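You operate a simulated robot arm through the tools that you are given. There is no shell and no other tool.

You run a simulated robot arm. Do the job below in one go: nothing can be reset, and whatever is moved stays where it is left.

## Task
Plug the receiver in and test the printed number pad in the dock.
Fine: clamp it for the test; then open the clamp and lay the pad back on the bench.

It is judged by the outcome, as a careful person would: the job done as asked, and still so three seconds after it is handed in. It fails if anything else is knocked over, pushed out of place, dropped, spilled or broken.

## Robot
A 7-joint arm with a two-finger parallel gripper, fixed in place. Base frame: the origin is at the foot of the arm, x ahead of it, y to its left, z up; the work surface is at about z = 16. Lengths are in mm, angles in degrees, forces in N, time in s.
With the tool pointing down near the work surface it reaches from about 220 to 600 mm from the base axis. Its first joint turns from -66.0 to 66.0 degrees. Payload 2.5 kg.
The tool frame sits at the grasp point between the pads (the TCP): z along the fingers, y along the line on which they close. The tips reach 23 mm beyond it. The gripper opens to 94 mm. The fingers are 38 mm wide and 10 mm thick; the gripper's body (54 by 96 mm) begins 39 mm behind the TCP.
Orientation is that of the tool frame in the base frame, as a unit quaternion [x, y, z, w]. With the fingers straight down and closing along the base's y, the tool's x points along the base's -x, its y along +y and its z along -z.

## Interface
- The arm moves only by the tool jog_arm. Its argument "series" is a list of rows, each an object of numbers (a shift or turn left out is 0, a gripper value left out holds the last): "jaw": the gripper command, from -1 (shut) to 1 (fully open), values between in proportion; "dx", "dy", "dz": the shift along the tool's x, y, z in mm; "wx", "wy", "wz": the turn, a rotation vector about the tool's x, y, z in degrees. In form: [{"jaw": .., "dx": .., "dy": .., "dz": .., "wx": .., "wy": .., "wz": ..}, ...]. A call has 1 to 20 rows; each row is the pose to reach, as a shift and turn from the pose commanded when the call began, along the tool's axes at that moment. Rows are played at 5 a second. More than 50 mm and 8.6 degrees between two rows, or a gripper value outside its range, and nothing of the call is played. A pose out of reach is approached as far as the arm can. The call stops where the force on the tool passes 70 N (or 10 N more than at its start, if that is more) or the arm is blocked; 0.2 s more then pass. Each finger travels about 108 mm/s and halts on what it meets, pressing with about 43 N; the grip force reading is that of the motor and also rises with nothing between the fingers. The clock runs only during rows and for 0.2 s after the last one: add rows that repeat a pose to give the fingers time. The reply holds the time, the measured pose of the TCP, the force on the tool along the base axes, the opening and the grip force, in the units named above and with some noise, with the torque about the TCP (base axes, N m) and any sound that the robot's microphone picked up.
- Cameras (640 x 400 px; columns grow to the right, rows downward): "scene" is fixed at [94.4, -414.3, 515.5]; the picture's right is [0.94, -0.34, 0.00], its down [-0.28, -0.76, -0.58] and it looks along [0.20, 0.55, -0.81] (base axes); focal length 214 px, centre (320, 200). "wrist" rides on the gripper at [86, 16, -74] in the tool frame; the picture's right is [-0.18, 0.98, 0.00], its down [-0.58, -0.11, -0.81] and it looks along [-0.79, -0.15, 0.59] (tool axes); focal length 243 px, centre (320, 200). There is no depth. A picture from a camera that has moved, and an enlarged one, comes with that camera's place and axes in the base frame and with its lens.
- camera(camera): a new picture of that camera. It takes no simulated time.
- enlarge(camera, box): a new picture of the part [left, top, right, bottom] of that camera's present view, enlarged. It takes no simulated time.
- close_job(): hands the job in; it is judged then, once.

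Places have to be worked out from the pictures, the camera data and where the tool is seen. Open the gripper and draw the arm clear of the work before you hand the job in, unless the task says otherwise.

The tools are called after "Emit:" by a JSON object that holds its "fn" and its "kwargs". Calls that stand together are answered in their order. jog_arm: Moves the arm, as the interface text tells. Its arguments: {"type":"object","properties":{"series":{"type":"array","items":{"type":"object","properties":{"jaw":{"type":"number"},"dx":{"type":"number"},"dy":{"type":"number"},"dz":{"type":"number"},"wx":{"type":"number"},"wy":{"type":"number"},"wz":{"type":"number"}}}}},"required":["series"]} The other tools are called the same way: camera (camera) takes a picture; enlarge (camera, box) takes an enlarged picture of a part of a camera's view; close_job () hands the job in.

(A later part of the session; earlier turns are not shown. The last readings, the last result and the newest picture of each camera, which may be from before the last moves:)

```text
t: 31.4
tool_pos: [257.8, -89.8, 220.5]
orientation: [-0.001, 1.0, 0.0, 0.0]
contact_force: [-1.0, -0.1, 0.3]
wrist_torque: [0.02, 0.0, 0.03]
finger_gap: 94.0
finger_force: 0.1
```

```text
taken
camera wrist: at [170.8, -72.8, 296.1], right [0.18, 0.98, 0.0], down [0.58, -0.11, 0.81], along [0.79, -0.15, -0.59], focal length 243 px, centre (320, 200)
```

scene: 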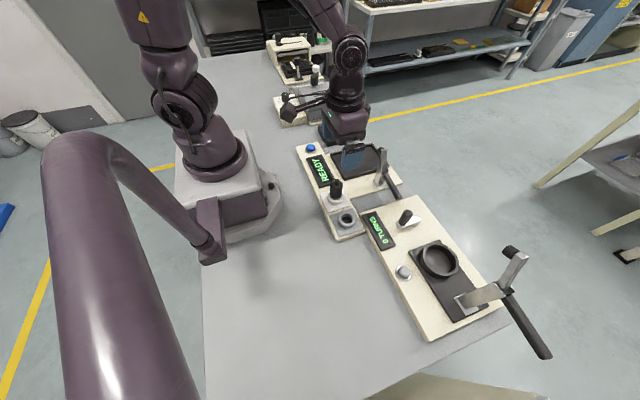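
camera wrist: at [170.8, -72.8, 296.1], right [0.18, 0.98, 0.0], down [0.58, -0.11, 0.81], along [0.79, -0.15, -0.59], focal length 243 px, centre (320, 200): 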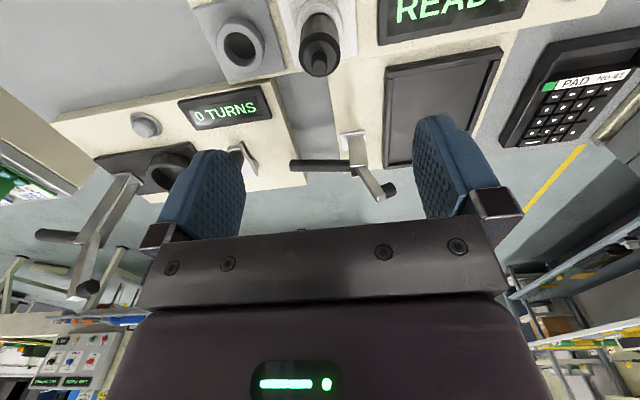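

The receiver is in the white socket. Next I'll study the clamp and tray from this view.

Emit:
{"fn": "enlarge", "kwargs": {"camera": "wrist", "box": [270, 90, 430, 210]}}

Emit:
{"fn": "enlarge", "kwargs": {"camera": "scene", "box": [330, 130, 420, 200]}}

```text
3.33 times, centred on (350, 150) of wrist
camera zoom: at [170.8, -72.8, 296.1], right [0.18, 0.98, 0.0], down [0.58, -0.11, 0.81], along [0.79, -0.15, -0.59], focal length 809 px, centre (220, 367)
```

zoom: 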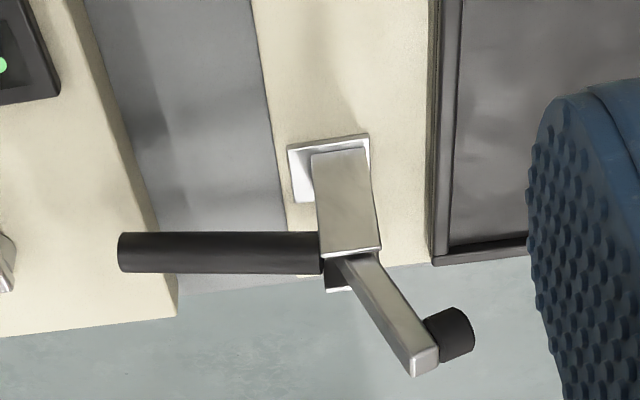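

```text
5.71 times, centred on (375, 165) of scene
camera zoom: at [94.4, -414.3, 515.5], right [0.94, -0.34, 0.0], down [-0.28, -0.76, -0.58], along [0.2, 0.55, -0.81], focal length 1226 px, centre (6, 400)
```

zoom: 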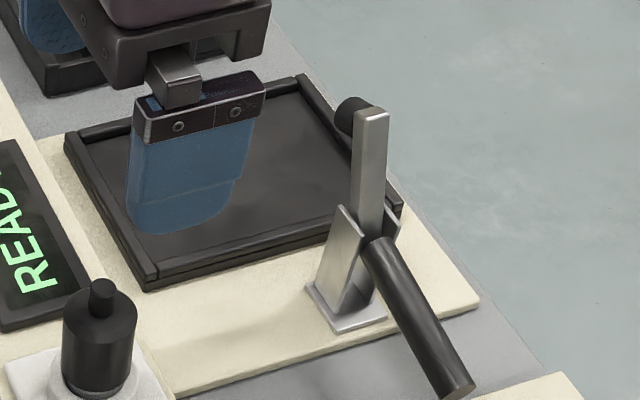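

The clamp is a lever pivoting about the x axis: its arm stands up near [420, -43, 116] and its handle runs from about [417, -77, 58] to [411, -162, 50]. I'll view the tray from above to measure it.

Emit:
{"fn": "jog_arm", "kwargs": {"series": [{"dx": -30, "dy": 23, "dz": 5, "wy": 6, "jaw": 1}, {"dx": -60, "dy": 46, "dz": 10, "wy": 12}, {"dx": -90, "dy": 70, "dz": 15, "wy": 18}, {"dx": -120, "dy": 93, "dz": 20, "wy": 24}, {"dx": -150, "dy": 116, "dz": 25, "wy": 30}, {"dx": -178, "dy": 139, "dz": 30, "wy": 36}, {"dx": -178, "dy": 139, "dz": 30, "wy": 36}]}}

Emit:
{"fn": "camera", "kwargs": {"camera": "wrist"}}

Emit:
{"fn": "enlarge", "kwargs": {"camera": "wrist", "box": [240, 30, 420, 180]}}

```text
t: 33.0
tool_pos: [433.8, 49.6, 193.5]
orientation: [0.0, 0.951, -0.001, -0.31]
contact_force: [0.5, 0.2, -0.4]
wrist_torque: [0.01, 0.01, 0.0]
finger_gap: 94.0
finger_force: 0.0
```

```text
taken
camera wrist: at [409.4, 66.8, 303.8], right [0.15, 0.98, -0.11], down [0.94, -0.11, 0.31], along [0.29, -0.15, -0.94], focal length 243 px, centre (320, 200)
```

wrist: 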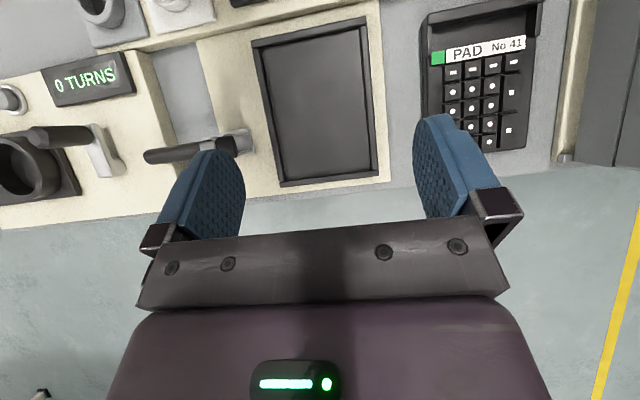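

```text
2.67 times, centred on (330, 105) of wrist
camera zoom: at [409.4, 66.8, 303.8], right [0.15, 0.98, -0.11], down [0.94, -0.11, 0.31], along [0.29, -0.15, -0.94], focal length 647 px, centre (293, 453)
```

zoom: 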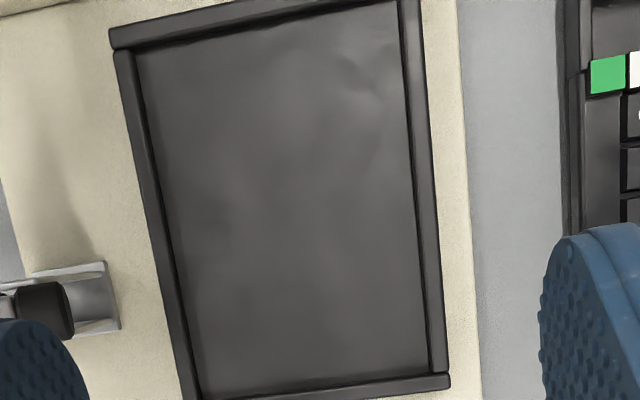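

I'll enlarge the tray corners, and the pad's recess end, for accurate edge positions.

Emit:
{"fn": "enlarge", "kwargs": {"camera": "wrist", "box": [240, 10, 400, 110]}}

Emit:
{"fn": "enlarge", "kwargs": {"camera": "wrist", "box": [250, 100, 410, 200]}}

Emit:
{"fn": "enlarge", "kwargs": {"camera": "wrist", "box": [410, 0, 560, 94]}}

```text
4.00 times, centred on (320, 60) of wrist
camera zoom: at [409.4, 66.8, 303.8], right [0.15, 0.98, -0.11], down [0.94, -0.11, 0.31], along [0.29, -0.15, -0.94], focal length 970 px, centre (320, 760)
```

zoom: 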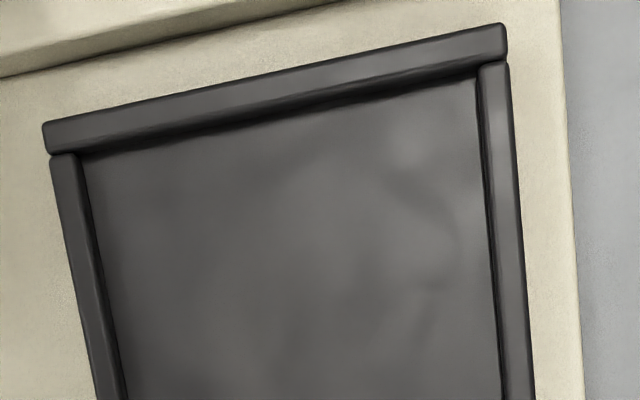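

```text
4.00 times, centred on (330, 150) of wrist
camera zoom: at [409.4, 66.8, 303.8], right [0.15, 0.98, -0.11], down [0.94, -0.11, 0.31], along [0.29, -0.15, -0.94], focal length 970 px, centre (280, 400)
```

zoom: 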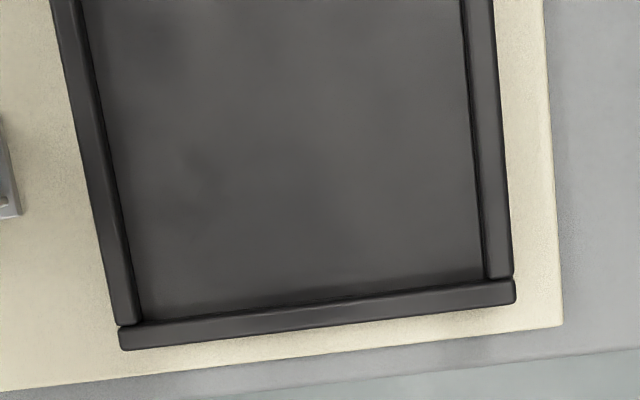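

```text
4.26 times, centred on (485, 47) of wrist
camera zoom: at [409.4, 66.8, 303.8], right [0.15, 0.98, -0.11], down [0.94, -0.11, 0.31], along [0.29, -0.15, -0.94], focal length 1032 px, centre (-382, 851)
```

zoom: 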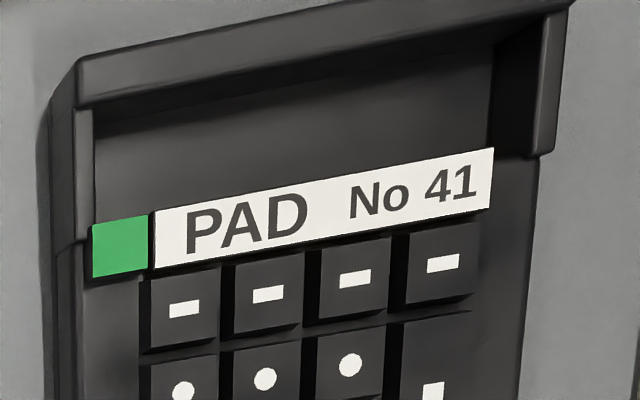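

Tray inside measures x 322–469, y -17.5–88 with its rim top at z ≈ 19 and floor at z ≈ 10, so the pad (137×99) fits with a few mm to spare. The pad is too wide to span, so I'll pinch its 8.5 mm end wall (x 325–333) with one finger in the recess. I'll move above it and turn the gripper 90°.

Emit:
{"fn": "jog_arm", "kwargs": {"series": [{"dx": 12, "dy": 30, "dz": 19, "wy": -7.2}, {"dx": 24, "dy": 60, "dz": 38, "wy": -14.4}, {"dx": 36, "dy": 90, "dz": 58, "wy": -21.6}, {"dx": 47, "dy": 120, "dz": 77, "wy": -28.8}, {"dx": 59.2, "dy": 150.4, "dz": 96.8, "wy": -36}, {"dx": 59.2, "dy": 150.4, "dz": 96.8, "wy": -36}]}}

Emit:
{"fn": "jog_arm", "kwargs": {"series": [{"wz": -8.2, "jaw": 0.3}, {"wz": -16.4, "jaw": -0.3}, {"wz": -24.6, "jaw": -0.52}, {"wz": -32.8}, {"wz": -41}, {"wz": -49.2}, {"wz": -57.4}, {"wz": -65.6}, {"wz": -73.8}, {"wz": -82}, {"wz": -90}, {"wz": -90}]}}

Emit:
{"fn": "camera", "kwargs": {"camera": "wrist"}}

Emit:
{"fn": "enlarge", "kwargs": {"camera": "scene", "box": [270, 80, 400, 160]}}

```text
t: 34.4
tool_pos: [331.0, 199.1, 148.5]
orientation: [0.0, 1.0, -0.001, 0.001]
contact_force: [0.0, -0.8, -0.1]
wrist_torque: [0.05, 0.0, 0.01]
finger_gap: 94.4
finger_force: 0.1
```

```text
t: 37.0
tool_pos: [331.8, 200.0, 147.4]
orientation: [0.708, -0.706, 0.0, 0.001]
contact_force: [0.0, 0.0, 0.2]
wrist_torque: [-0.01, -0.01, 0.0]
finger_gap: 22.7
finger_force: 0.0
```

```text
taken
camera wrist: at [314.6, 113.4, 223.1], right [-0.98, 0.18, 0.0], down [0.11, 0.58, 0.81], along [0.15, 0.79, -0.59], focal length 243 px, centre (320, 200)
```

wrist: 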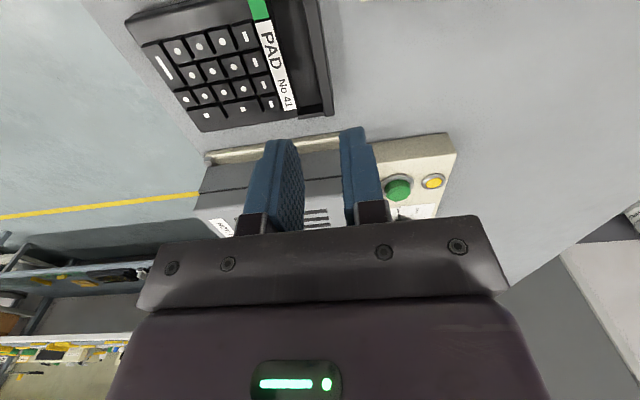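

```text
4.92 times, centred on (335, 120) of scene
camera zoom: at [94.4, -414.3, 515.5], right [0.94, -0.34, 0.0], down [-0.28, -0.76, -0.58], along [0.2, 0.55, -0.81], focal length 1056 px, centre (246, 594)
```

zoom: 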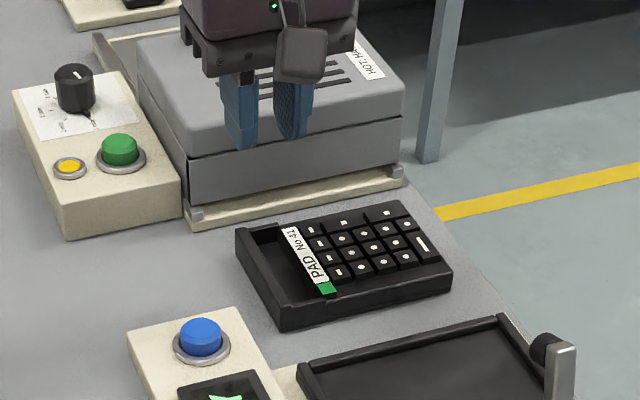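

The gripper is turned, with tool x along -Y and tool y along -X. I'll enlarge the view of the end wall to align with it.

Emit:
{"fn": "enlarge", "kwargs": {"camera": "wrist", "box": [230, 0, 390, 130]}}

```text
3.08 times, centred on (310, 65) of wrist
camera zoom: at [314.6, 113.4, 223.1], right [-0.98, 0.18, 0.0], down [0.11, 0.58, 0.81], along [0.15, 0.79, -0.59], focal length 746 px, centre (351, 615)
```

zoom: 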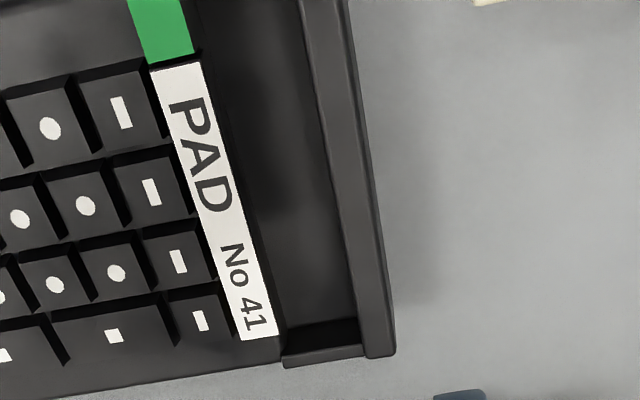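

The tool axis coincides with the wall centre to within 0.3 mm, so no x correction is needed. I'll descend to just above the pad and check.

Emit:
{"fn": "jog_arm", "kwargs": {"series": [{"dz": 35}, {"dz": 70}, {"dz": 92}, {"dz": 102}, {"dz": 102}]}}

Emit:
{"fn": "camera", "kwargs": {"camera": "wrist"}}

Emit:
{"fn": "enlarge", "kwargs": {"camera": "scene", "box": [290, 90, 390, 160]}}

```text
t: 38.2
tool_pos: [331.3, 200.2, 46.4]
orientation: [0.707, -0.707, 0.0, 0.001]
contact_force: [-1.3, 0.1, 0.4]
wrist_torque: [0.02, 0.01, 0.0]
finger_gap: 22.3
finger_force: 0.0
```

```text
taken
camera wrist: at [314.4, 113.7, 121.3], right [-0.98, 0.18, 0.0], down [0.11, 0.58, 0.81], along [0.15, 0.79, -0.59], focal length 243 px, centre (320, 200)
```

wrist: 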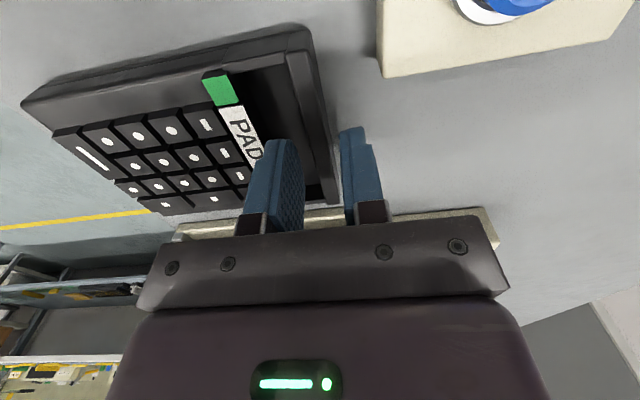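

```text
5.71 times, centred on (340, 125) of scene
camera zoom: at [94.4, -414.3, 515.5], right [0.94, -0.34, 0.0], down [-0.28, -0.76, -0.58], along [0.2, 0.55, -0.81], focal length 1226 px, centre (206, 629)
```

zoom: 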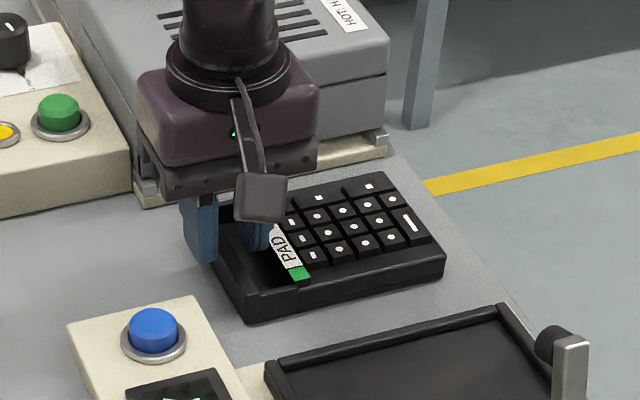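

I'll enlarge to check the finger clearances around the wall before going lower.

Emit:
{"fn": "enlarge", "kwargs": {"camera": "wrist", "box": [220, 60, 400, 210]}}

```text
2.67 times, centred on (310, 135) of wrist
camera zoom: at [314.4, 113.7, 121.3], right [-0.98, 0.18, 0.0], down [0.11, 0.58, 0.81], along [0.15, 0.79, -0.59], focal length 647 px, centre (347, 373)
```

zoom: 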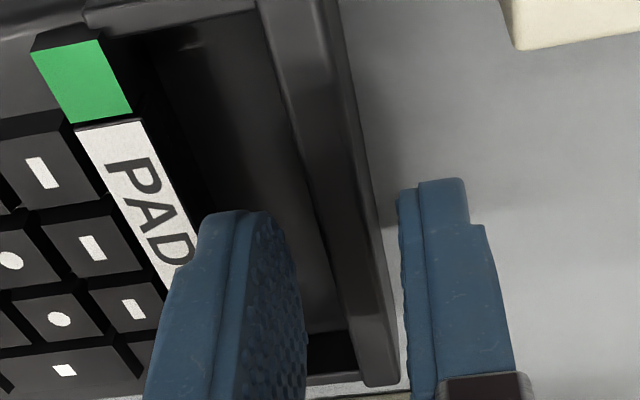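

There is clearance on both sides of the wall. I'll lower about 13 mm so the tips reach roughly 10 mm above the bench.

Emit:
{"fn": "jog_arm", "kwargs": {"series": [{"dz": 3}, {"dz": 6}, {"dz": 9}, {"dz": 11}, {"dz": 13}, {"dz": 13}]}}

Emit:
{"fn": "enlarge", "kwargs": {"camera": "wrist", "box": [220, 60, 400, 210]}}

Emit:
{"fn": "enlarge", "kwargs": {"camera": "scene", "box": [310, 110, 370, 150]}}

```text
t: 39.6
tool_pos: [329.6, 200.1, 33.7]
orientation: [0.707, -0.707, 0.0, 0.0]
contact_force: [-0.1, -0.1, 1.3]
wrist_torque: [-0.03, -0.01, 0.0]
finger_gap: 22.3
finger_force: 0.1
```

```text
2.67 times, centred on (310, 135) of wrist
camera zoom: at [314.9, 113.6, 108.6], right [-0.98, 0.18, 0.0], down [0.11, 0.58, 0.81], along [0.15, 0.79, -0.59], focal length 647 px, centre (347, 373)
```

zoom: 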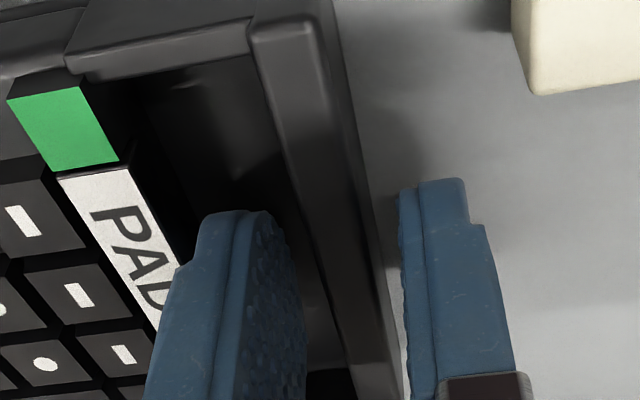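

```text
10.00 times, centred on (340, 130) of scene
camera zoom: at [94.4, -414.3, 515.5], right [0.94, -0.34, 0.0], down [-0.28, -0.76, -0.58], along [0.2, 0.55, -0.81], focal length 2145 px, centre (120, 900)
```

zoom: 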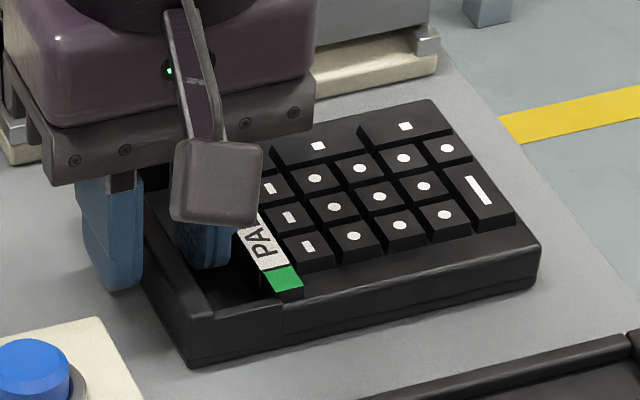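

The fingers straddle the wall. I'll close the grip on it.

Emit:
{"fn": "jog_arm", "kwargs": {"series": [{"jaw": -0.65}, {"jaw": -0.75}, {"jaw": -0.85}, {"jaw": -1}, {"jaw": -1}, {"jaw": -1}]}}

Emit:
{"fn": "enlarge", "kwargs": {"camera": "wrist", "box": [220, 60, 400, 210]}}

```text
t: 41.0
tool_pos: [331.1, 199.6, 32.9]
orientation: [-0.707, 0.707, 0.001, 0.0]
contact_force: [1.0, -0.2, 0.5]
wrist_torque: [-0.01, 0.0, 0.01]
finger_gap: 9.2
finger_force: 42.9
```

```text
2.67 times, centred on (310, 135) of wrist
camera zoom: at [314.9, 113.6, 108.7], right [-0.98, 0.18, 0.0], down [0.11, 0.58, 0.81], along [0.15, 0.79, -0.59], focal length 647 px, centre (347, 373)
```

zoom: 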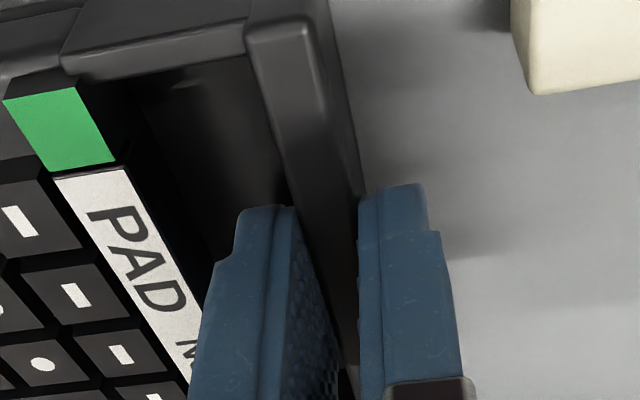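

Gripped at a 9.2 mm gap. I'll lift a little at first and check whether the pad stays level.

Emit:
{"fn": "jog_arm", "kwargs": {"series": [{"dz": -1}, {"dz": -2}, {"dz": -4}, {"dz": -7}, {"dz": -10}, {"dz": -10}]}}

Emit:
{"fn": "camera", "kwargs": {"camera": "wrist"}}

Emit:
{"fn": "enlarge", "kwargs": {"camera": "scene", "box": [310, 110, 370, 150]}}

```text
t: 42.4
tool_pos: [329.8, 199.7, 42.4]
orientation: [-0.707, 0.707, 0.0, 0.0]
contact_force: [-0.9, 0.5, -1.8]
wrist_torque: [0.03, 0.07, 0.0]
finger_gap: 9.2
finger_force: 42.6
```

```text
taken
camera wrist: at [314.3, 113.6, 118.2], right [-0.98, 0.18, 0.0], down [0.11, 0.58, 0.81], along [0.15, 0.79, -0.59], focal length 243 px, centre (320, 200)
```

wrist: 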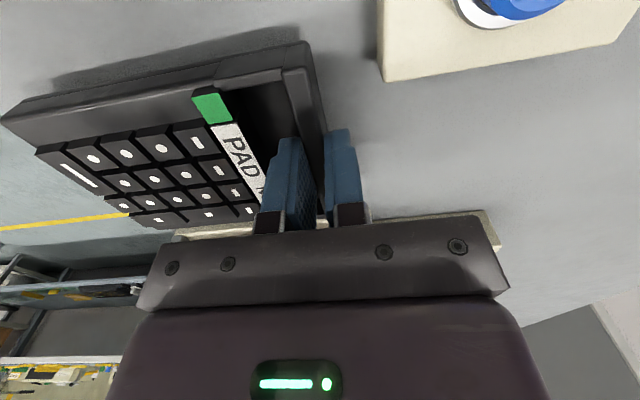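

```text
10.00 times, centred on (340, 130) of scene
camera zoom: at [94.4, -414.3, 515.5], right [0.94, -0.34, 0.0], down [-0.28, -0.76, -0.58], along [0.2, 0.55, -0.81], focal length 2145 px, centre (120, 900)
```

zoom: 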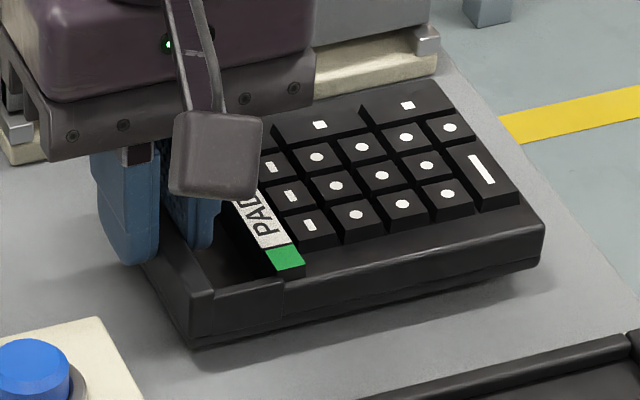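

The pad lifted level and is light, about 0.18 kg. I'll raise it to clear the rims and carry it across to above the tray.

Emit:
{"fn": "jog_arm", "kwargs": {"series": [{"dz": -10}, {"dz": -20}, {"dz": -30}, {"dz": -36}, {"dx": 15, "dz": -36}, {"dx": 35, "dz": -36}, {"dx": 60, "dz": -36}, {"dx": 85, "dz": -36}, {"dx": 110, "dz": -36}, {"dx": 135, "dz": -36}, {"dx": 152, "dz": -36}, {"dx": 160, "dz": -36}, {"dx": 164, "dz": -36}, {"dx": 164, "dz": -36}]}}

Emit:
{"fn": "camera", "kwargs": {"camera": "wrist"}}

Emit:
{"fn": "enlarge", "kwargs": {"camera": "scene", "box": [310, 110, 420, 190]}}

```text
t: 45.4
tool_pos: [330.9, 35.9, 78.7]
orientation: [0.708, -0.707, 0.0, 0.001]
contact_force: [1.0, 0.7, -0.7]
wrist_torque: [0.0, 0.05, 0.0]
finger_gap: 9.5
finger_force: 42.3
```

```text
taken
camera wrist: at [314.5, -50.5, 153.9], right [-0.98, 0.18, 0.0], down [0.11, 0.58, 0.81], along [0.15, 0.79, -0.59], focal length 243 px, centre (320, 200)
```

wrist: 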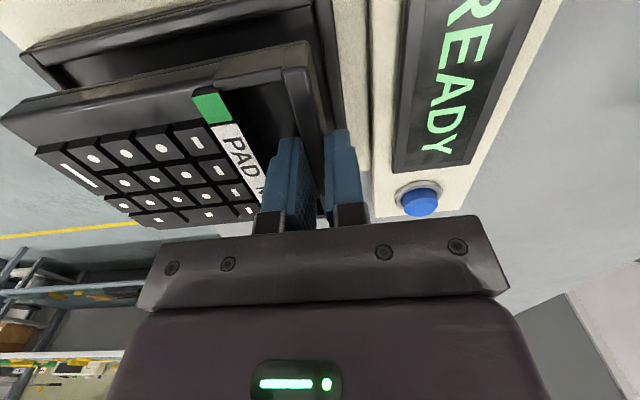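

```text
5.00 times, centred on (365, 150) of scene
camera zoom: at [94.4, -414.3, 515.5], right [0.94, -0.34, 0.0], down [-0.28, -0.76, -0.58], along [0.2, 0.55, -0.81], focal length 1072 px, centre (95, 450)
```

zoom: 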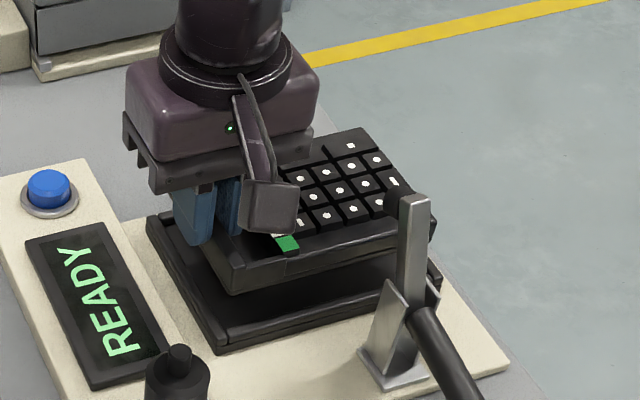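

The pad is above the tray. I'll enlarge to compare pad edges with tray rims before lowering.

Emit:
{"fn": "enlarge", "kwargs": {"camera": "wrist", "box": [200, 0, 360, 100]}}

Emit:
{"fn": "enlarge", "kwargs": {"camera": "wrist", "box": [0, 20, 160, 120]}}

```text
4.00 times, centred on (280, 50) of wrist
camera zoom: at [314.5, -50.5, 153.9], right [-0.98, 0.18, 0.0], down [0.11, 0.58, 0.81], along [0.15, 0.79, -0.59], focal length 970 px, centre (480, 800)
```

zoom: 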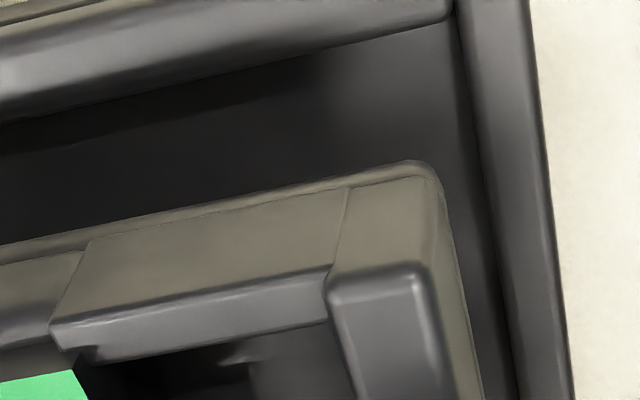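

```text
4.00 times, centred on (80, 70) of wrist
camera zoom: at [314.5, -50.5, 153.9], right [-0.98, 0.18, 0.0], down [0.11, 0.58, 0.81], along [0.15, 0.79, -0.59], focal length 970 px, centre (1280, 720)
```

zoom: 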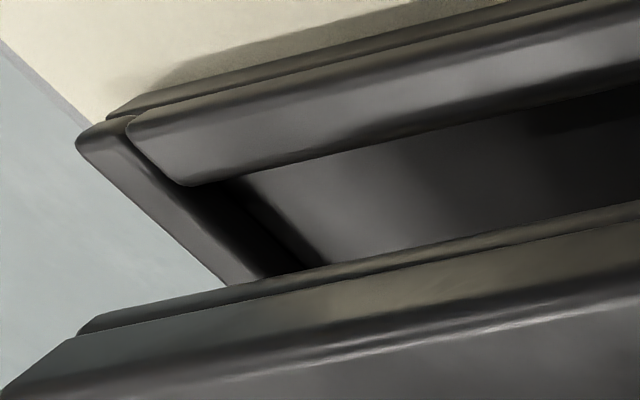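

The pad sits about 4 mm inside the tray's -y rim and 3 mm inside the -x rim, with its far end about 2° high. I'll nudge it 1 mm in -y and 1 mm in +x, then lower partway and check.

Emit:
{"fn": "jog_arm", "kwargs": {"series": [{"dx": 1, "dy": -1}, {"dx": 1, "dy": -1, "dz": 8}, {"dx": 1, "dy": -1, "dz": 16}, {"dx": 1, "dy": -1, "dz": 22}, {"dx": 1, "dy": -1, "dz": 25}, {"dx": 1, "dy": -1, "dz": 25}]}}

Emit:
{"fn": "camera", "kwargs": {"camera": "wrist"}}

Emit:
{"fn": "enlarge", "kwargs": {"camera": "wrist", "box": [200, 0, 360, 100]}}

Emit:
{"fn": "enlarge", "kwargs": {"camera": "scene", "box": [320, 120, 410, 190]}}

```text
t: 46.8
tool_pos: [331.1, 33.8, 55.1]
orientation: [0.707, -0.707, 0.0, 0.0]
contact_force: [-0.4, -0.4, -1.6]
wrist_torque: [0.03, 0.08, 0.01]
finger_gap: 9.2
finger_force: 42.9
```

```text
taken
camera wrist: at [315.7, -51.5, 129.4], right [-0.98, 0.18, 0.0], down [0.11, 0.58, 0.81], along [0.15, 0.79, -0.59], focal length 243 px, centre (320, 200)
```

wrist: 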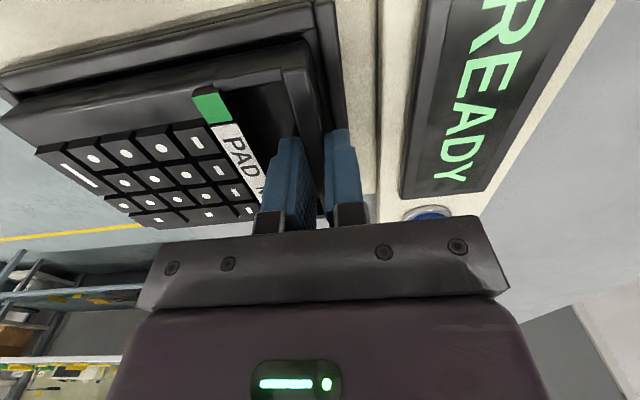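

```text
4.00 times, centred on (280, 50) of wrist
camera zoom: at [315.7, -51.5, 129.4], right [-0.98, 0.18, 0.0], down [0.11, 0.58, 0.81], along [0.15, 0.79, -0.59], focal length 970 px, centre (480, 800)
```

zoom: 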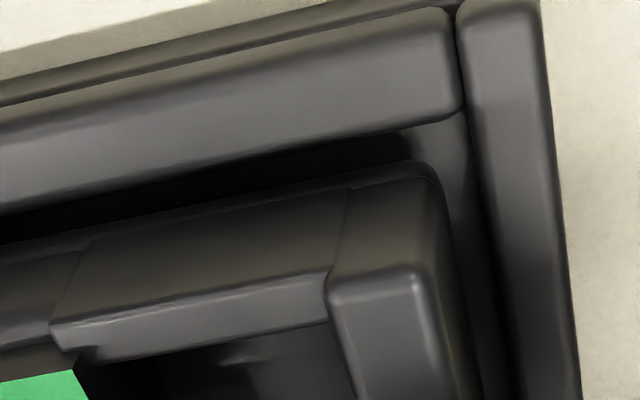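

```text
5.71 times, centred on (365, 155) of scene
camera zoom: at [94.4, -414.3, 515.5], right [0.94, -0.34, 0.0], down [-0.28, -0.76, -0.58], along [0.2, 0.55, -0.81], focal length 1226 px, centre (63, 457)
```

zoom: 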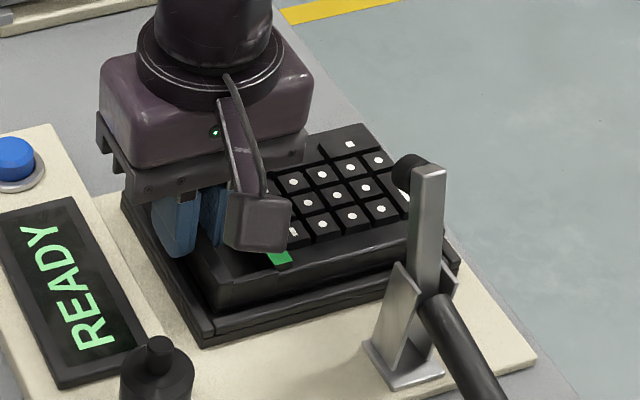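

Clearances look right: about 2.7 mm to the -y rim and 2.8 mm to the -x rim. I'll lower the rest gently and watch the force.

Emit:
{"fn": "jog_arm", "kwargs": {"series": [{"dz": 2}, {"dz": 4}, {"dz": 6}, {"dz": 8}, {"dz": 9}, {"dz": 10}, {"dz": 10}]}}

Emit:
{"fn": "enlarge", "kwargs": {"camera": "wrist", "box": [200, 0, 360, 100]}}

Emit:
{"fn": "enlarge", "kwargs": {"camera": "scene", "box": [320, 120, 410, 190]}}

```text
t: 48.1
tool_pos: [330.9, 34.3, 45.8]
orientation: [0.707, -0.707, 0.001, -0.001]
contact_force: [-3.1, -0.6, 11.0]
wrist_torque: [0.25, 0.01, 0.02]
finger_gap: 9.3
finger_force: 42.8
stopped in row 6: the force on the tool passed its limit at 75 N (the readings are from after the stop); the commanded pose is now the measured one
```

```text
4.00 times, centred on (280, 50) of wrist
camera zoom: at [316.0, -51.2, 122.1], right [-0.98, 0.18, 0.0], down [0.11, 0.58, 0.81], along [0.15, 0.79, -0.59], focal length 970 px, centre (480, 800)
```

zoom: 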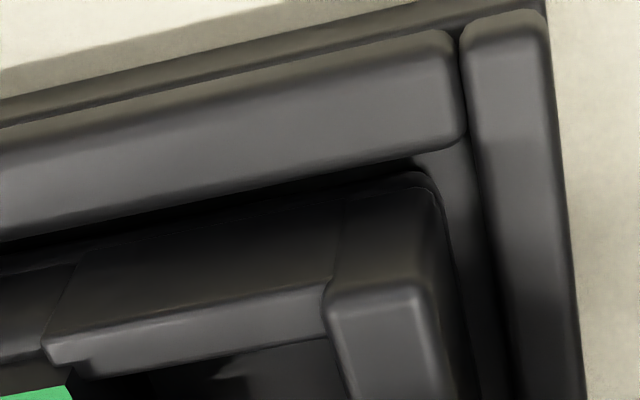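

```text
5.71 times, centred on (365, 155) of scene
camera zoom: at [94.4, -414.3, 515.5], right [0.94, -0.34, 0.0], down [-0.28, -0.76, -0.58], along [0.2, 0.55, -0.81], focal length 1226 px, centre (63, 457)
```

zoom: 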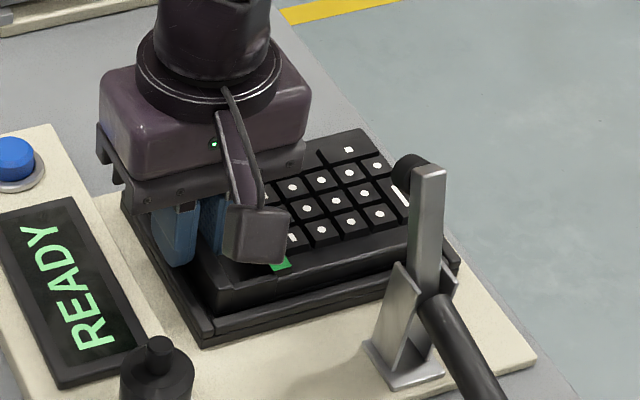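

Contact stopped the descent at TCP z ≈ 46, a little early and with torque suggesting contact toward +y. I'll check the pad's far +y edge for rim interference.

Emit:
{"fn": "enlarge", "kwargs": {"camera": "wrist", "box": [0, 120, 280, 240]}}

Emit:
{"fn": "enlarge", "kwargs": {"camera": "wrist", "box": [220, 100, 400, 220]}}

Emit:
{"fn": "enlarge", "kwargs": {"camera": "scene", "box": [335, 125, 375, 175]}}

```text
2.29 times, centred on (140, 180) of wrist
camera zoom: at [316.0, -51.2, 122.1], right [-0.98, 0.18, 0.0], down [0.11, 0.58, 0.81], along [0.15, 0.79, -0.59], focal length 555 px, centre (731, 246)
```

zoom: 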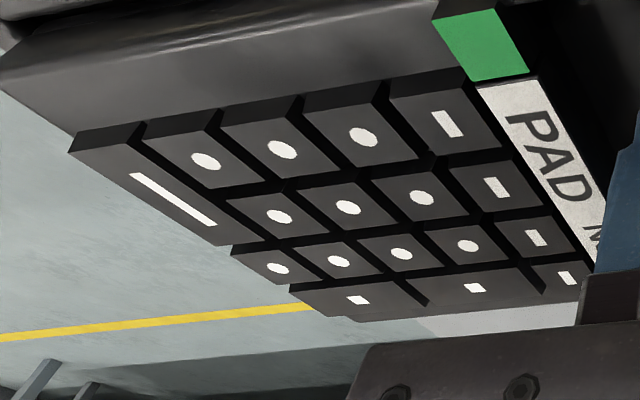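

```text
3.33 times, centred on (310, 160) of wrist
camera zoom: at [316.0, -51.2, 122.1], right [-0.98, 0.18, 0.0], down [0.11, 0.58, 0.81], along [0.15, 0.79, -0.59], focal length 809 px, centre (353, 333)
```

zoom: 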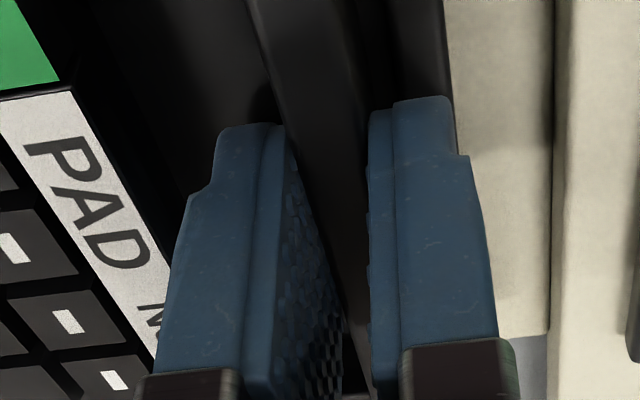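

```text
8.00 times, centred on (355, 150) of scene
camera zoom: at [94.4, -414.3, 515.5], right [0.94, -0.34, 0.0], down [-0.28, -0.76, -0.58], along [0.2, 0.55, -0.81], focal length 1716 px, centre (40, 600)
```

zoom: 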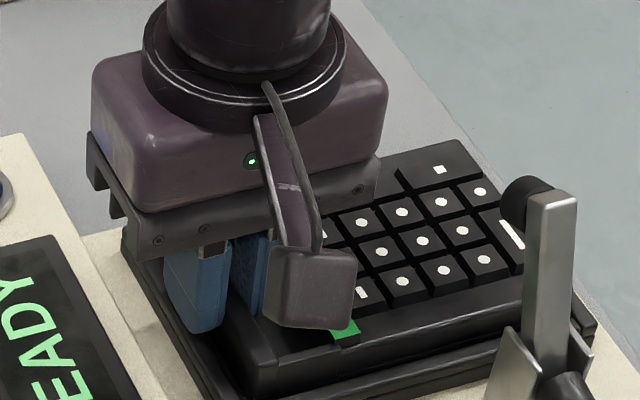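

The contact resultant isn't at the outer finger, so it is probably the pad's near edge on the tray floor. I'll check how level the pad sits relative to the rim.

Emit:
{"fn": "enlarge", "kwargs": {"camera": "scene", "box": [345, 145, 409, 185]}}

Emit:
{"fn": "enlarge", "kwargs": {"camera": "wrist", "box": [0, 20, 160, 120]}}

```text
10.00 times, centred on (377, 165) of scene
camera zoom: at [94.4, -414.3, 515.5], right [0.94, -0.34, 0.0], down [-0.28, -0.76, -0.58], along [0.2, 0.55, -0.81], focal length 2145 px, centre (-250, 550)
```

zoom: 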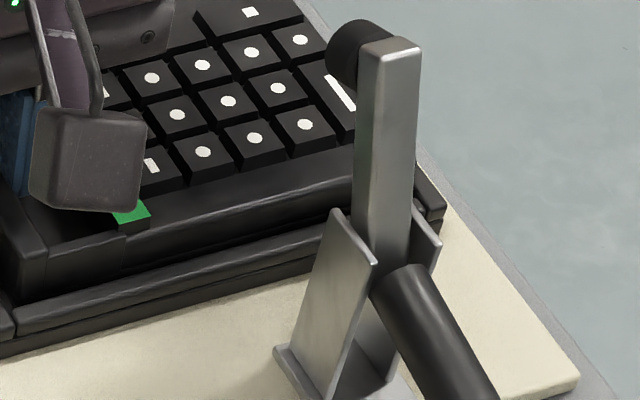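

```text
4.00 times, centred on (80, 70) of wrist
camera zoom: at [316.0, -51.2, 122.1], right [-0.98, 0.18, 0.0], down [0.11, 0.58, 0.81], along [0.15, 0.79, -0.59], focal length 970 px, centre (1280, 720)
```

zoom: 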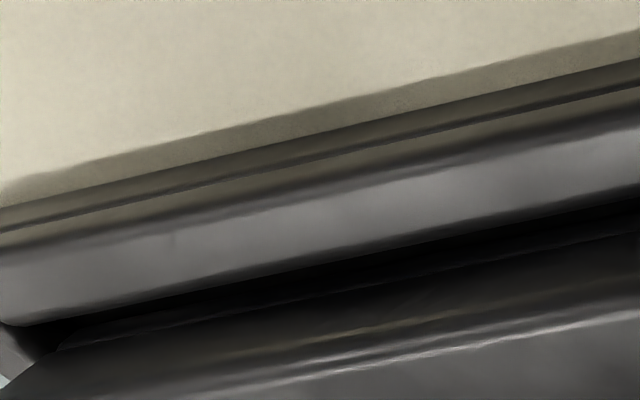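

The pad's near edge is on the tray floor and only a few millimetres of settling remain. I'll open the fingers gently and rise straight up.

Emit:
{"fn": "jog_arm", "kwargs": {"series": [{"jaw": -0.85}, {"jaw": -0.78}, {"jaw": -0.68}, {"jaw": -0.58}, {"jaw": -0.55}, {"jaw": -0.55}]}}

Emit:
{"fn": "enlarge", "kwargs": {"camera": "wrist", "box": [180, 0, 400, 200]}}

Emit:
{"fn": "enlarge", "kwargs": {"camera": "scene", "box": [330, 125, 410, 185]}}

```text
t: 49.5
tool_pos: [330.6, 34.2, 45.7]
orientation: [0.708, -0.707, 0.001, 0.0]
contact_force: [-18.2, 1.0, 37.3]
wrist_torque: [0.09, 0.05, 0.04]
finger_gap: 13.0
finger_force: 0.1
```

```text
2.00 times, centred on (290, 100) of wrist
camera zoom: at [315.6, -51.1, 121.9], right [-0.98, 0.18, 0.0], down [0.11, 0.58, 0.81], along [0.15, 0.79, -0.59], focal length 485 px, centre (380, 400)
```

zoom: 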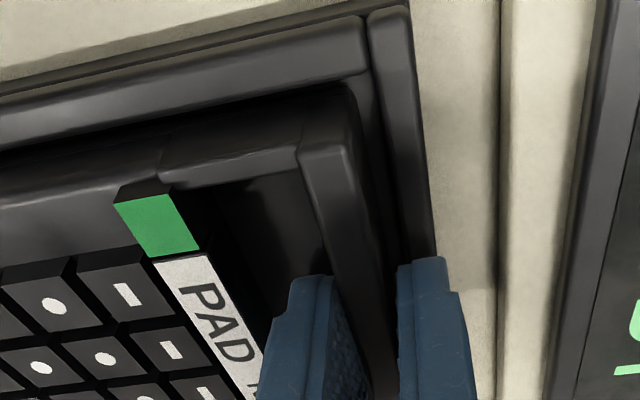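

```text
6.67 times, centred on (370, 155) of scene
camera zoom: at [94.3, -414.3, 515.5], right [0.94, -0.34, 0.0], down [-0.28, -0.76, -0.59], along [0.2, 0.55, -0.81], focal length 1430 px, centre (-13, 500)
```

zoom: 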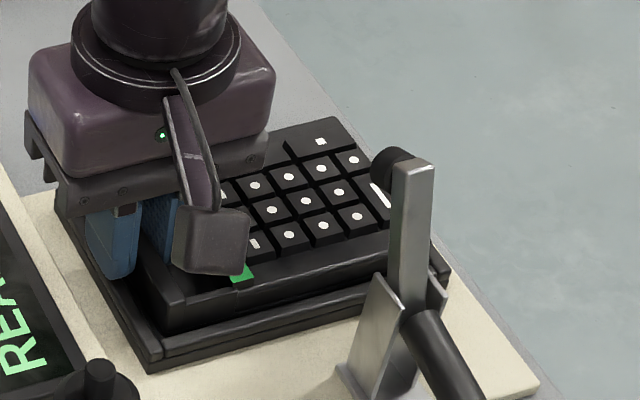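

The outer finger is rubbing the tray rim (37 N upward, gap only 13 mm) and the pad is already released. I'll rise slowly to relieve it before opening further.

Emit:
{"fn": "jog_arm", "kwargs": {"series": [{"dz": -0.7, "jaw": -0.68}, {"dz": -1.4}, {"dz": -2.2}, {"dz": -3}, {"dz": -4}, {"dz": -4}]}}

Emit:
{"fn": "enlarge", "kwargs": {"camera": "wrist", "box": [180, 0, 400, 200]}}

```text
t: 50.9
tool_pos: [331.7, 34.9, 50.7]
orientation: [0.707, -0.707, 0.002, 0.0]
contact_force: [0.6, -0.7, 0.3]
wrist_torque: [0.0, 0.01, 0.02]
finger_gap: 15.5
finger_force: 0.1
```

```text
2.00 times, centred on (290, 100) of wrist
camera zoom: at [315.8, -51.2, 125.6], right [-0.98, 0.18, 0.0], down [0.11, 0.58, 0.81], along [0.15, 0.79, -0.59], focal length 485 px, centre (380, 400)
```

zoom: 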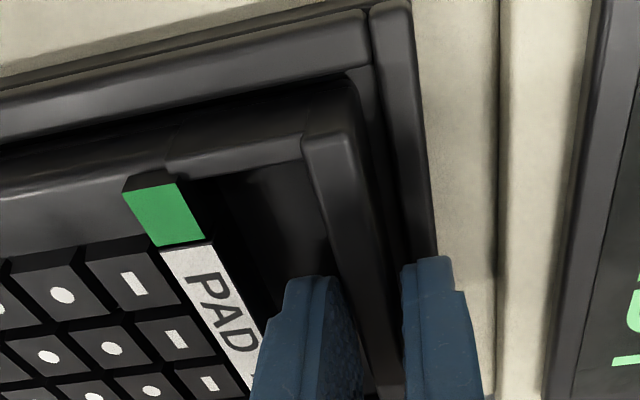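

The contact is relieved and the pad stayed put. I'll rise clear and look down at the seating.

Emit:
{"fn": "jog_arm", "kwargs": {"series": [{"dz": -10}, {"dz": -25}, {"dz": -55}, {"dz": -95}, {"dz": -130}, {"dz": -130}]}}

Emit:
{"fn": "camera", "kwargs": {"camera": "wrist"}}

Emit:
{"fn": "enlarge", "kwargs": {"camera": "scene", "box": [320, 120, 410, 190]}}

```text
t: 52.3
tool_pos: [331.0, 33.9, 180.9]
orientation: [0.707, -0.707, 0.0, 0.001]
contact_force: [0.0, 0.7, 0.6]
wrist_torque: [0.02, 0.01, 0.0]
finger_gap: 15.1
finger_force: 0.0
```

```text
taken
camera wrist: at [315.4, -50.8, 256.1], right [-0.98, 0.18, 0.0], down [0.11, 0.58, 0.81], along [0.15, 0.79, -0.59], focal length 243 px, centre (320, 200)
```

wrist: 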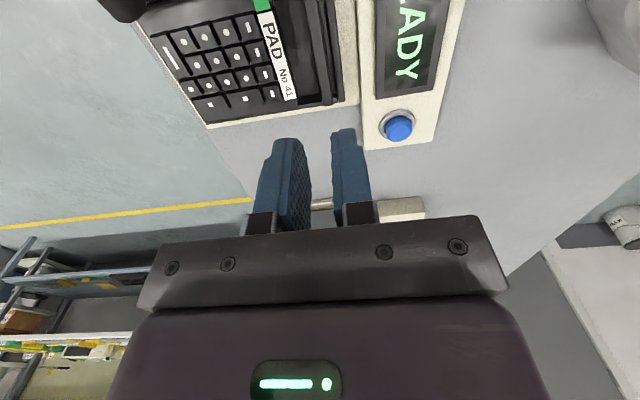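

```text
5.71 times, centred on (365, 155) of scene
camera zoom: at [94.4, -414.3, 515.5], right [0.94, -0.34, 0.0], down [-0.28, -0.76, -0.58], along [0.2, 0.55, -0.81], focal length 1226 px, centre (63, 457)
```

zoom: 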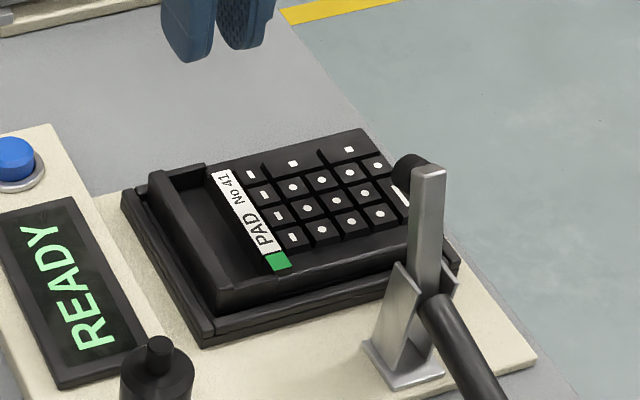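

Emit:
{"fn": "enlarge", "kwargs": {"camera": "scene", "box": [335, 138, 399, 182]}}

Emit:
{"fn": "enlarge", "kwargs": {"camera": "wrist", "box": [120, 0, 370, 140]}}

```text
9.09 times, centred on (367, 160) of scene
camera zoom: at [94.4, -414.3, 515.5], right [0.94, -0.34, 0.0], down [-0.28, -0.76, -0.58], along [0.2, 0.55, -0.81], focal length 1950 px, centre (-107, 564)
```

zoom: 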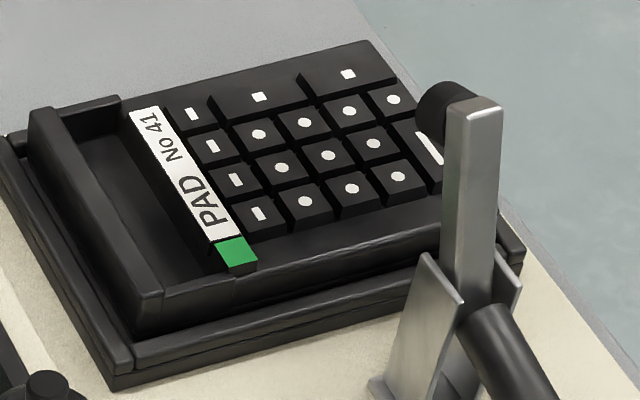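

```text
2.56 times, centred on (245, 70) of wrist
camera zoom: at [315.4, -50.8, 256.1], right [-0.98, 0.18, 0.0], down [0.11, 0.58, 0.81], along [0.15, 0.79, -0.59], focal length 621 px, centre (512, 533)
```

zoom: 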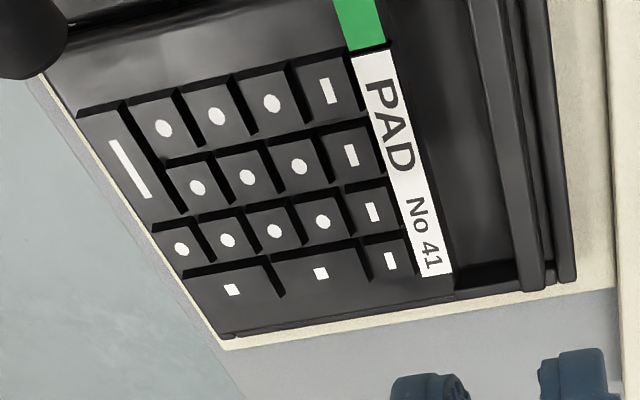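

The pad appears to lie within the rims. I'll take a top-down look to verify all four edges are inside the tray and level.

Emit:
{"fn": "jog_arm", "kwargs": {"series": [{"dx": -3, "dy": -18, "dz": -4, "wy": 7.2, "jaw": 1}, {"dx": -6, "dy": -36, "dz": -8, "wy": 14.4}, {"dx": -9, "dy": -54, "dz": -12, "wy": 21.6}, {"dx": -11, "dy": -72, "dz": -16, "wy": 28.8}, {"dx": -13, "dy": -89, "dz": -19, "wy": 36}, {"dx": -13, "dy": -89, "dz": -19, "wy": 36}]}}

Emit:
{"fn": "camera", "kwargs": {"camera": "wrist"}}

```text
t: 53.7
tool_pos: [420.2, 49.6, 200.1]
orientation: [0.672, -0.672, 0.22, 0.219]
contact_force: [1.3, -0.5, -0.6]
wrist_torque: [-0.01, -0.02, -0.04]
finger_gap: 93.9
finger_force: 0.0
```

```text
taken
camera wrist: at [404.9, 23.3, 311.5], right [-0.98, 0.15, -0.11], down [0.11, 0.95, 0.31], along [0.15, 0.29, -0.94], focal length 243 px, centre (320, 200)
```

wrist: 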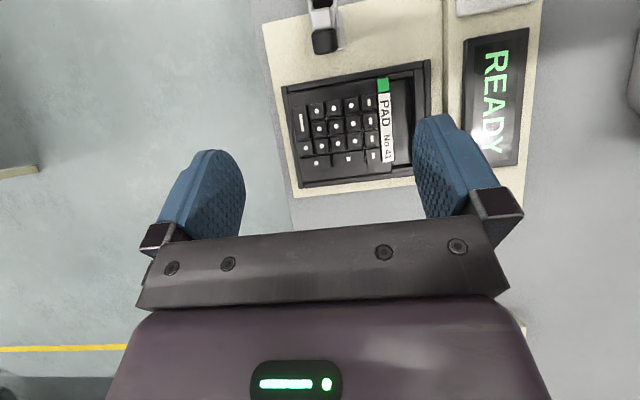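

Emit:
{"fn": "enlarge", "kwargs": {"camera": "wrist", "box": [270, 40, 450, 200]}}

Emit:
{"fn": "enlarge", "kwargs": {"camera": "wrist", "box": [270, 120, 440, 200]}}

Emit:
{"fn": "enlarge", "kwargs": {"camera": "wrist", "box": [270, 0, 400, 80]}}

```text
2.50 times, centred on (360, 120) of wrist
camera zoom: at [404.9, 23.3, 311.5], right [-0.98, 0.15, -0.11], down [0.11, 0.95, 0.31], along [0.15, 0.29, -0.94], focal length 606 px, centre (220, 400)
```

zoom: 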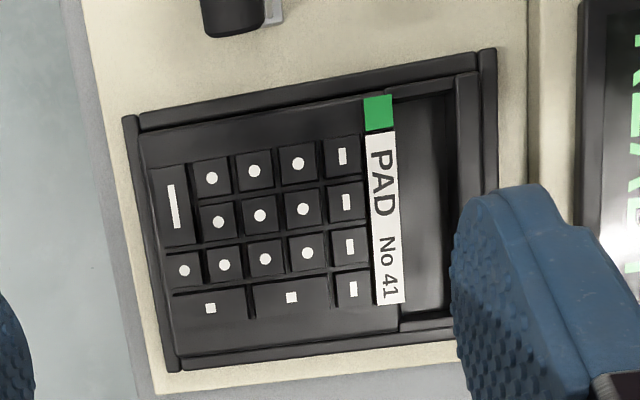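

```text
3.76 times, centred on (355, 160) of wrist
camera zoom: at [404.9, 23.3, 311.5], right [-0.98, 0.15, -0.11], down [0.11, 0.95, 0.31], along [0.15, 0.29, -0.94], focal length 913 px, centre (188, 351)
```

zoom: 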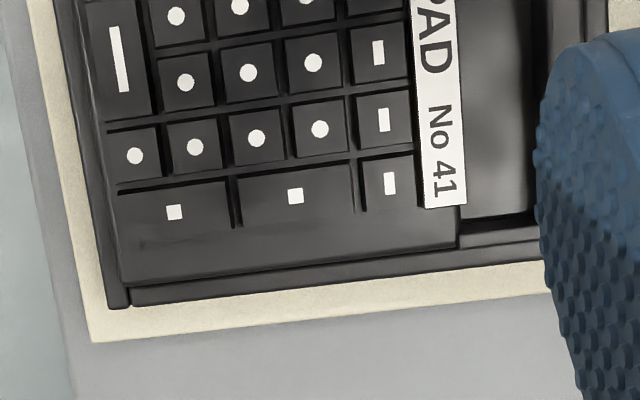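

```text
4.92 times, centred on (335, 40) of wrist
camera zoom: at [404.9, 23.3, 311.5], right [-0.98, 0.15, -0.11], down [0.11, 0.95, 0.31], along [0.15, 0.29, -0.94], focal length 1194 px, centre (246, 988)
```

zoom: 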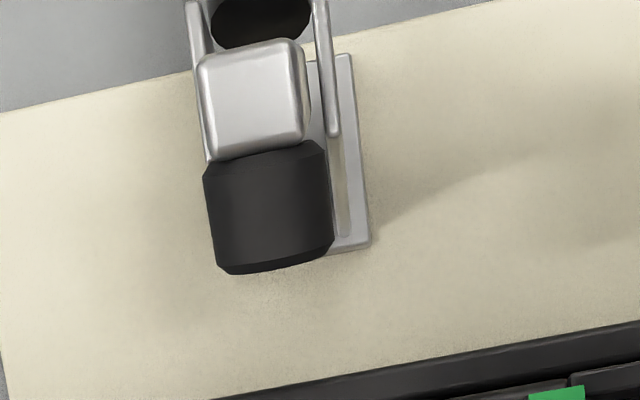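

The pad sits inside all four rims. Next the clamp: I'll straighten the tool, close the fingers, turn back to the standard orientation and move behind the raised arm at -y, so I can push it over and press it down.

Emit:
{"fn": "jog_arm", "kwargs": {"series": [{"dx": 22, "dy": 1, "dz": 16, "wy": -7.2, "jaw": 0}, {"dx": 45, "dy": 2, "dz": 33, "wy": -14.4, "jaw": -1}, {"dx": 68, "dy": 3, "dz": 49, "wy": -21.6}, {"dx": 90, "dy": 4, "dz": 66, "wy": -28.8}, {"dx": 113.3, "dy": 5, "dz": 82.3, "wy": -36}, {"dx": 113.3, "dy": 5, "dz": 82.3, "wy": -36}]}}

Emit:
{"fn": "jog_arm", "kwargs": {"series": [{"wz": 8.2}, {"wz": 16.4}, {"wz": 24.6}, {"wz": 32.8}, {"wz": 41}, {"wz": 49.2}, {"wz": 57.4}, {"wz": 65.6}, {"wz": 73.8}, {"wz": 82}, {"wz": 90}, {"wz": 90}]}}

Emit:
{"fn": "camera", "kwargs": {"camera": "wrist"}}

Emit:
{"fn": "camera", "kwargs": {"camera": "scene"}}

```text
t: 55.1
tool_pos: [416.5, -91.9, 200.5]
orientation: [0.707, -0.707, 0.001, -0.001]
contact_force: [0.1, -0.6, 0.1]
wrist_torque: [0.02, 0.01, 0.04]
finger_gap: 0.0
finger_force: 42.4
```

```text
t: 57.7
tool_pos: [415.7, -92.2, 199.6]
orientation: [0.0, 1.0, -0.001, 0.001]
contact_force: [1.0, 0.0, 0.9]
wrist_torque: [0.0, 0.01, 0.01]
finger_gap: 0.1
finger_force: 42.5
```

```text
taken
camera wrist: at [329.7, -75.2, 274.8], right [0.19, 0.98, 0.0], down [0.58, -0.11, 0.81], along [0.79, -0.15, -0.59], focal length 243 px, centre (320, 200)
```

wrist: 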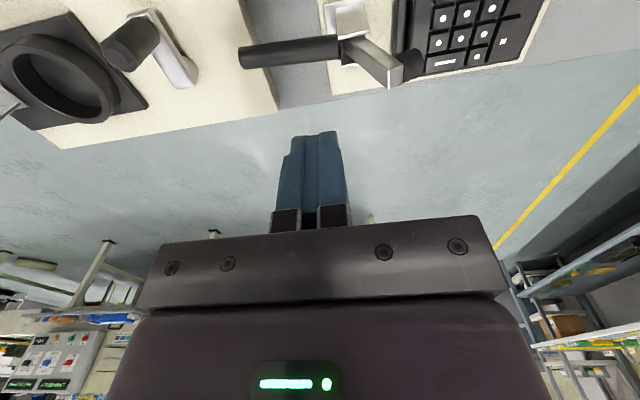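

```text
taken
```

scene: 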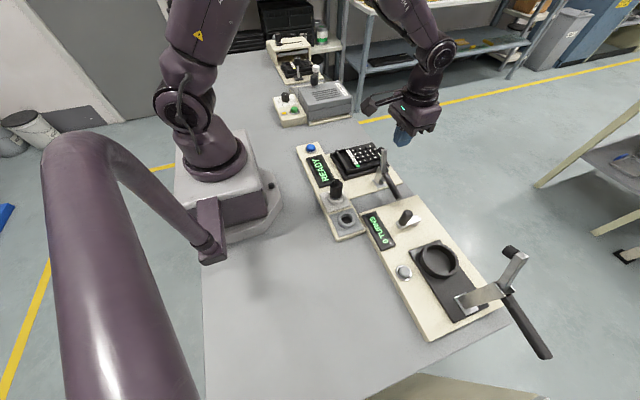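

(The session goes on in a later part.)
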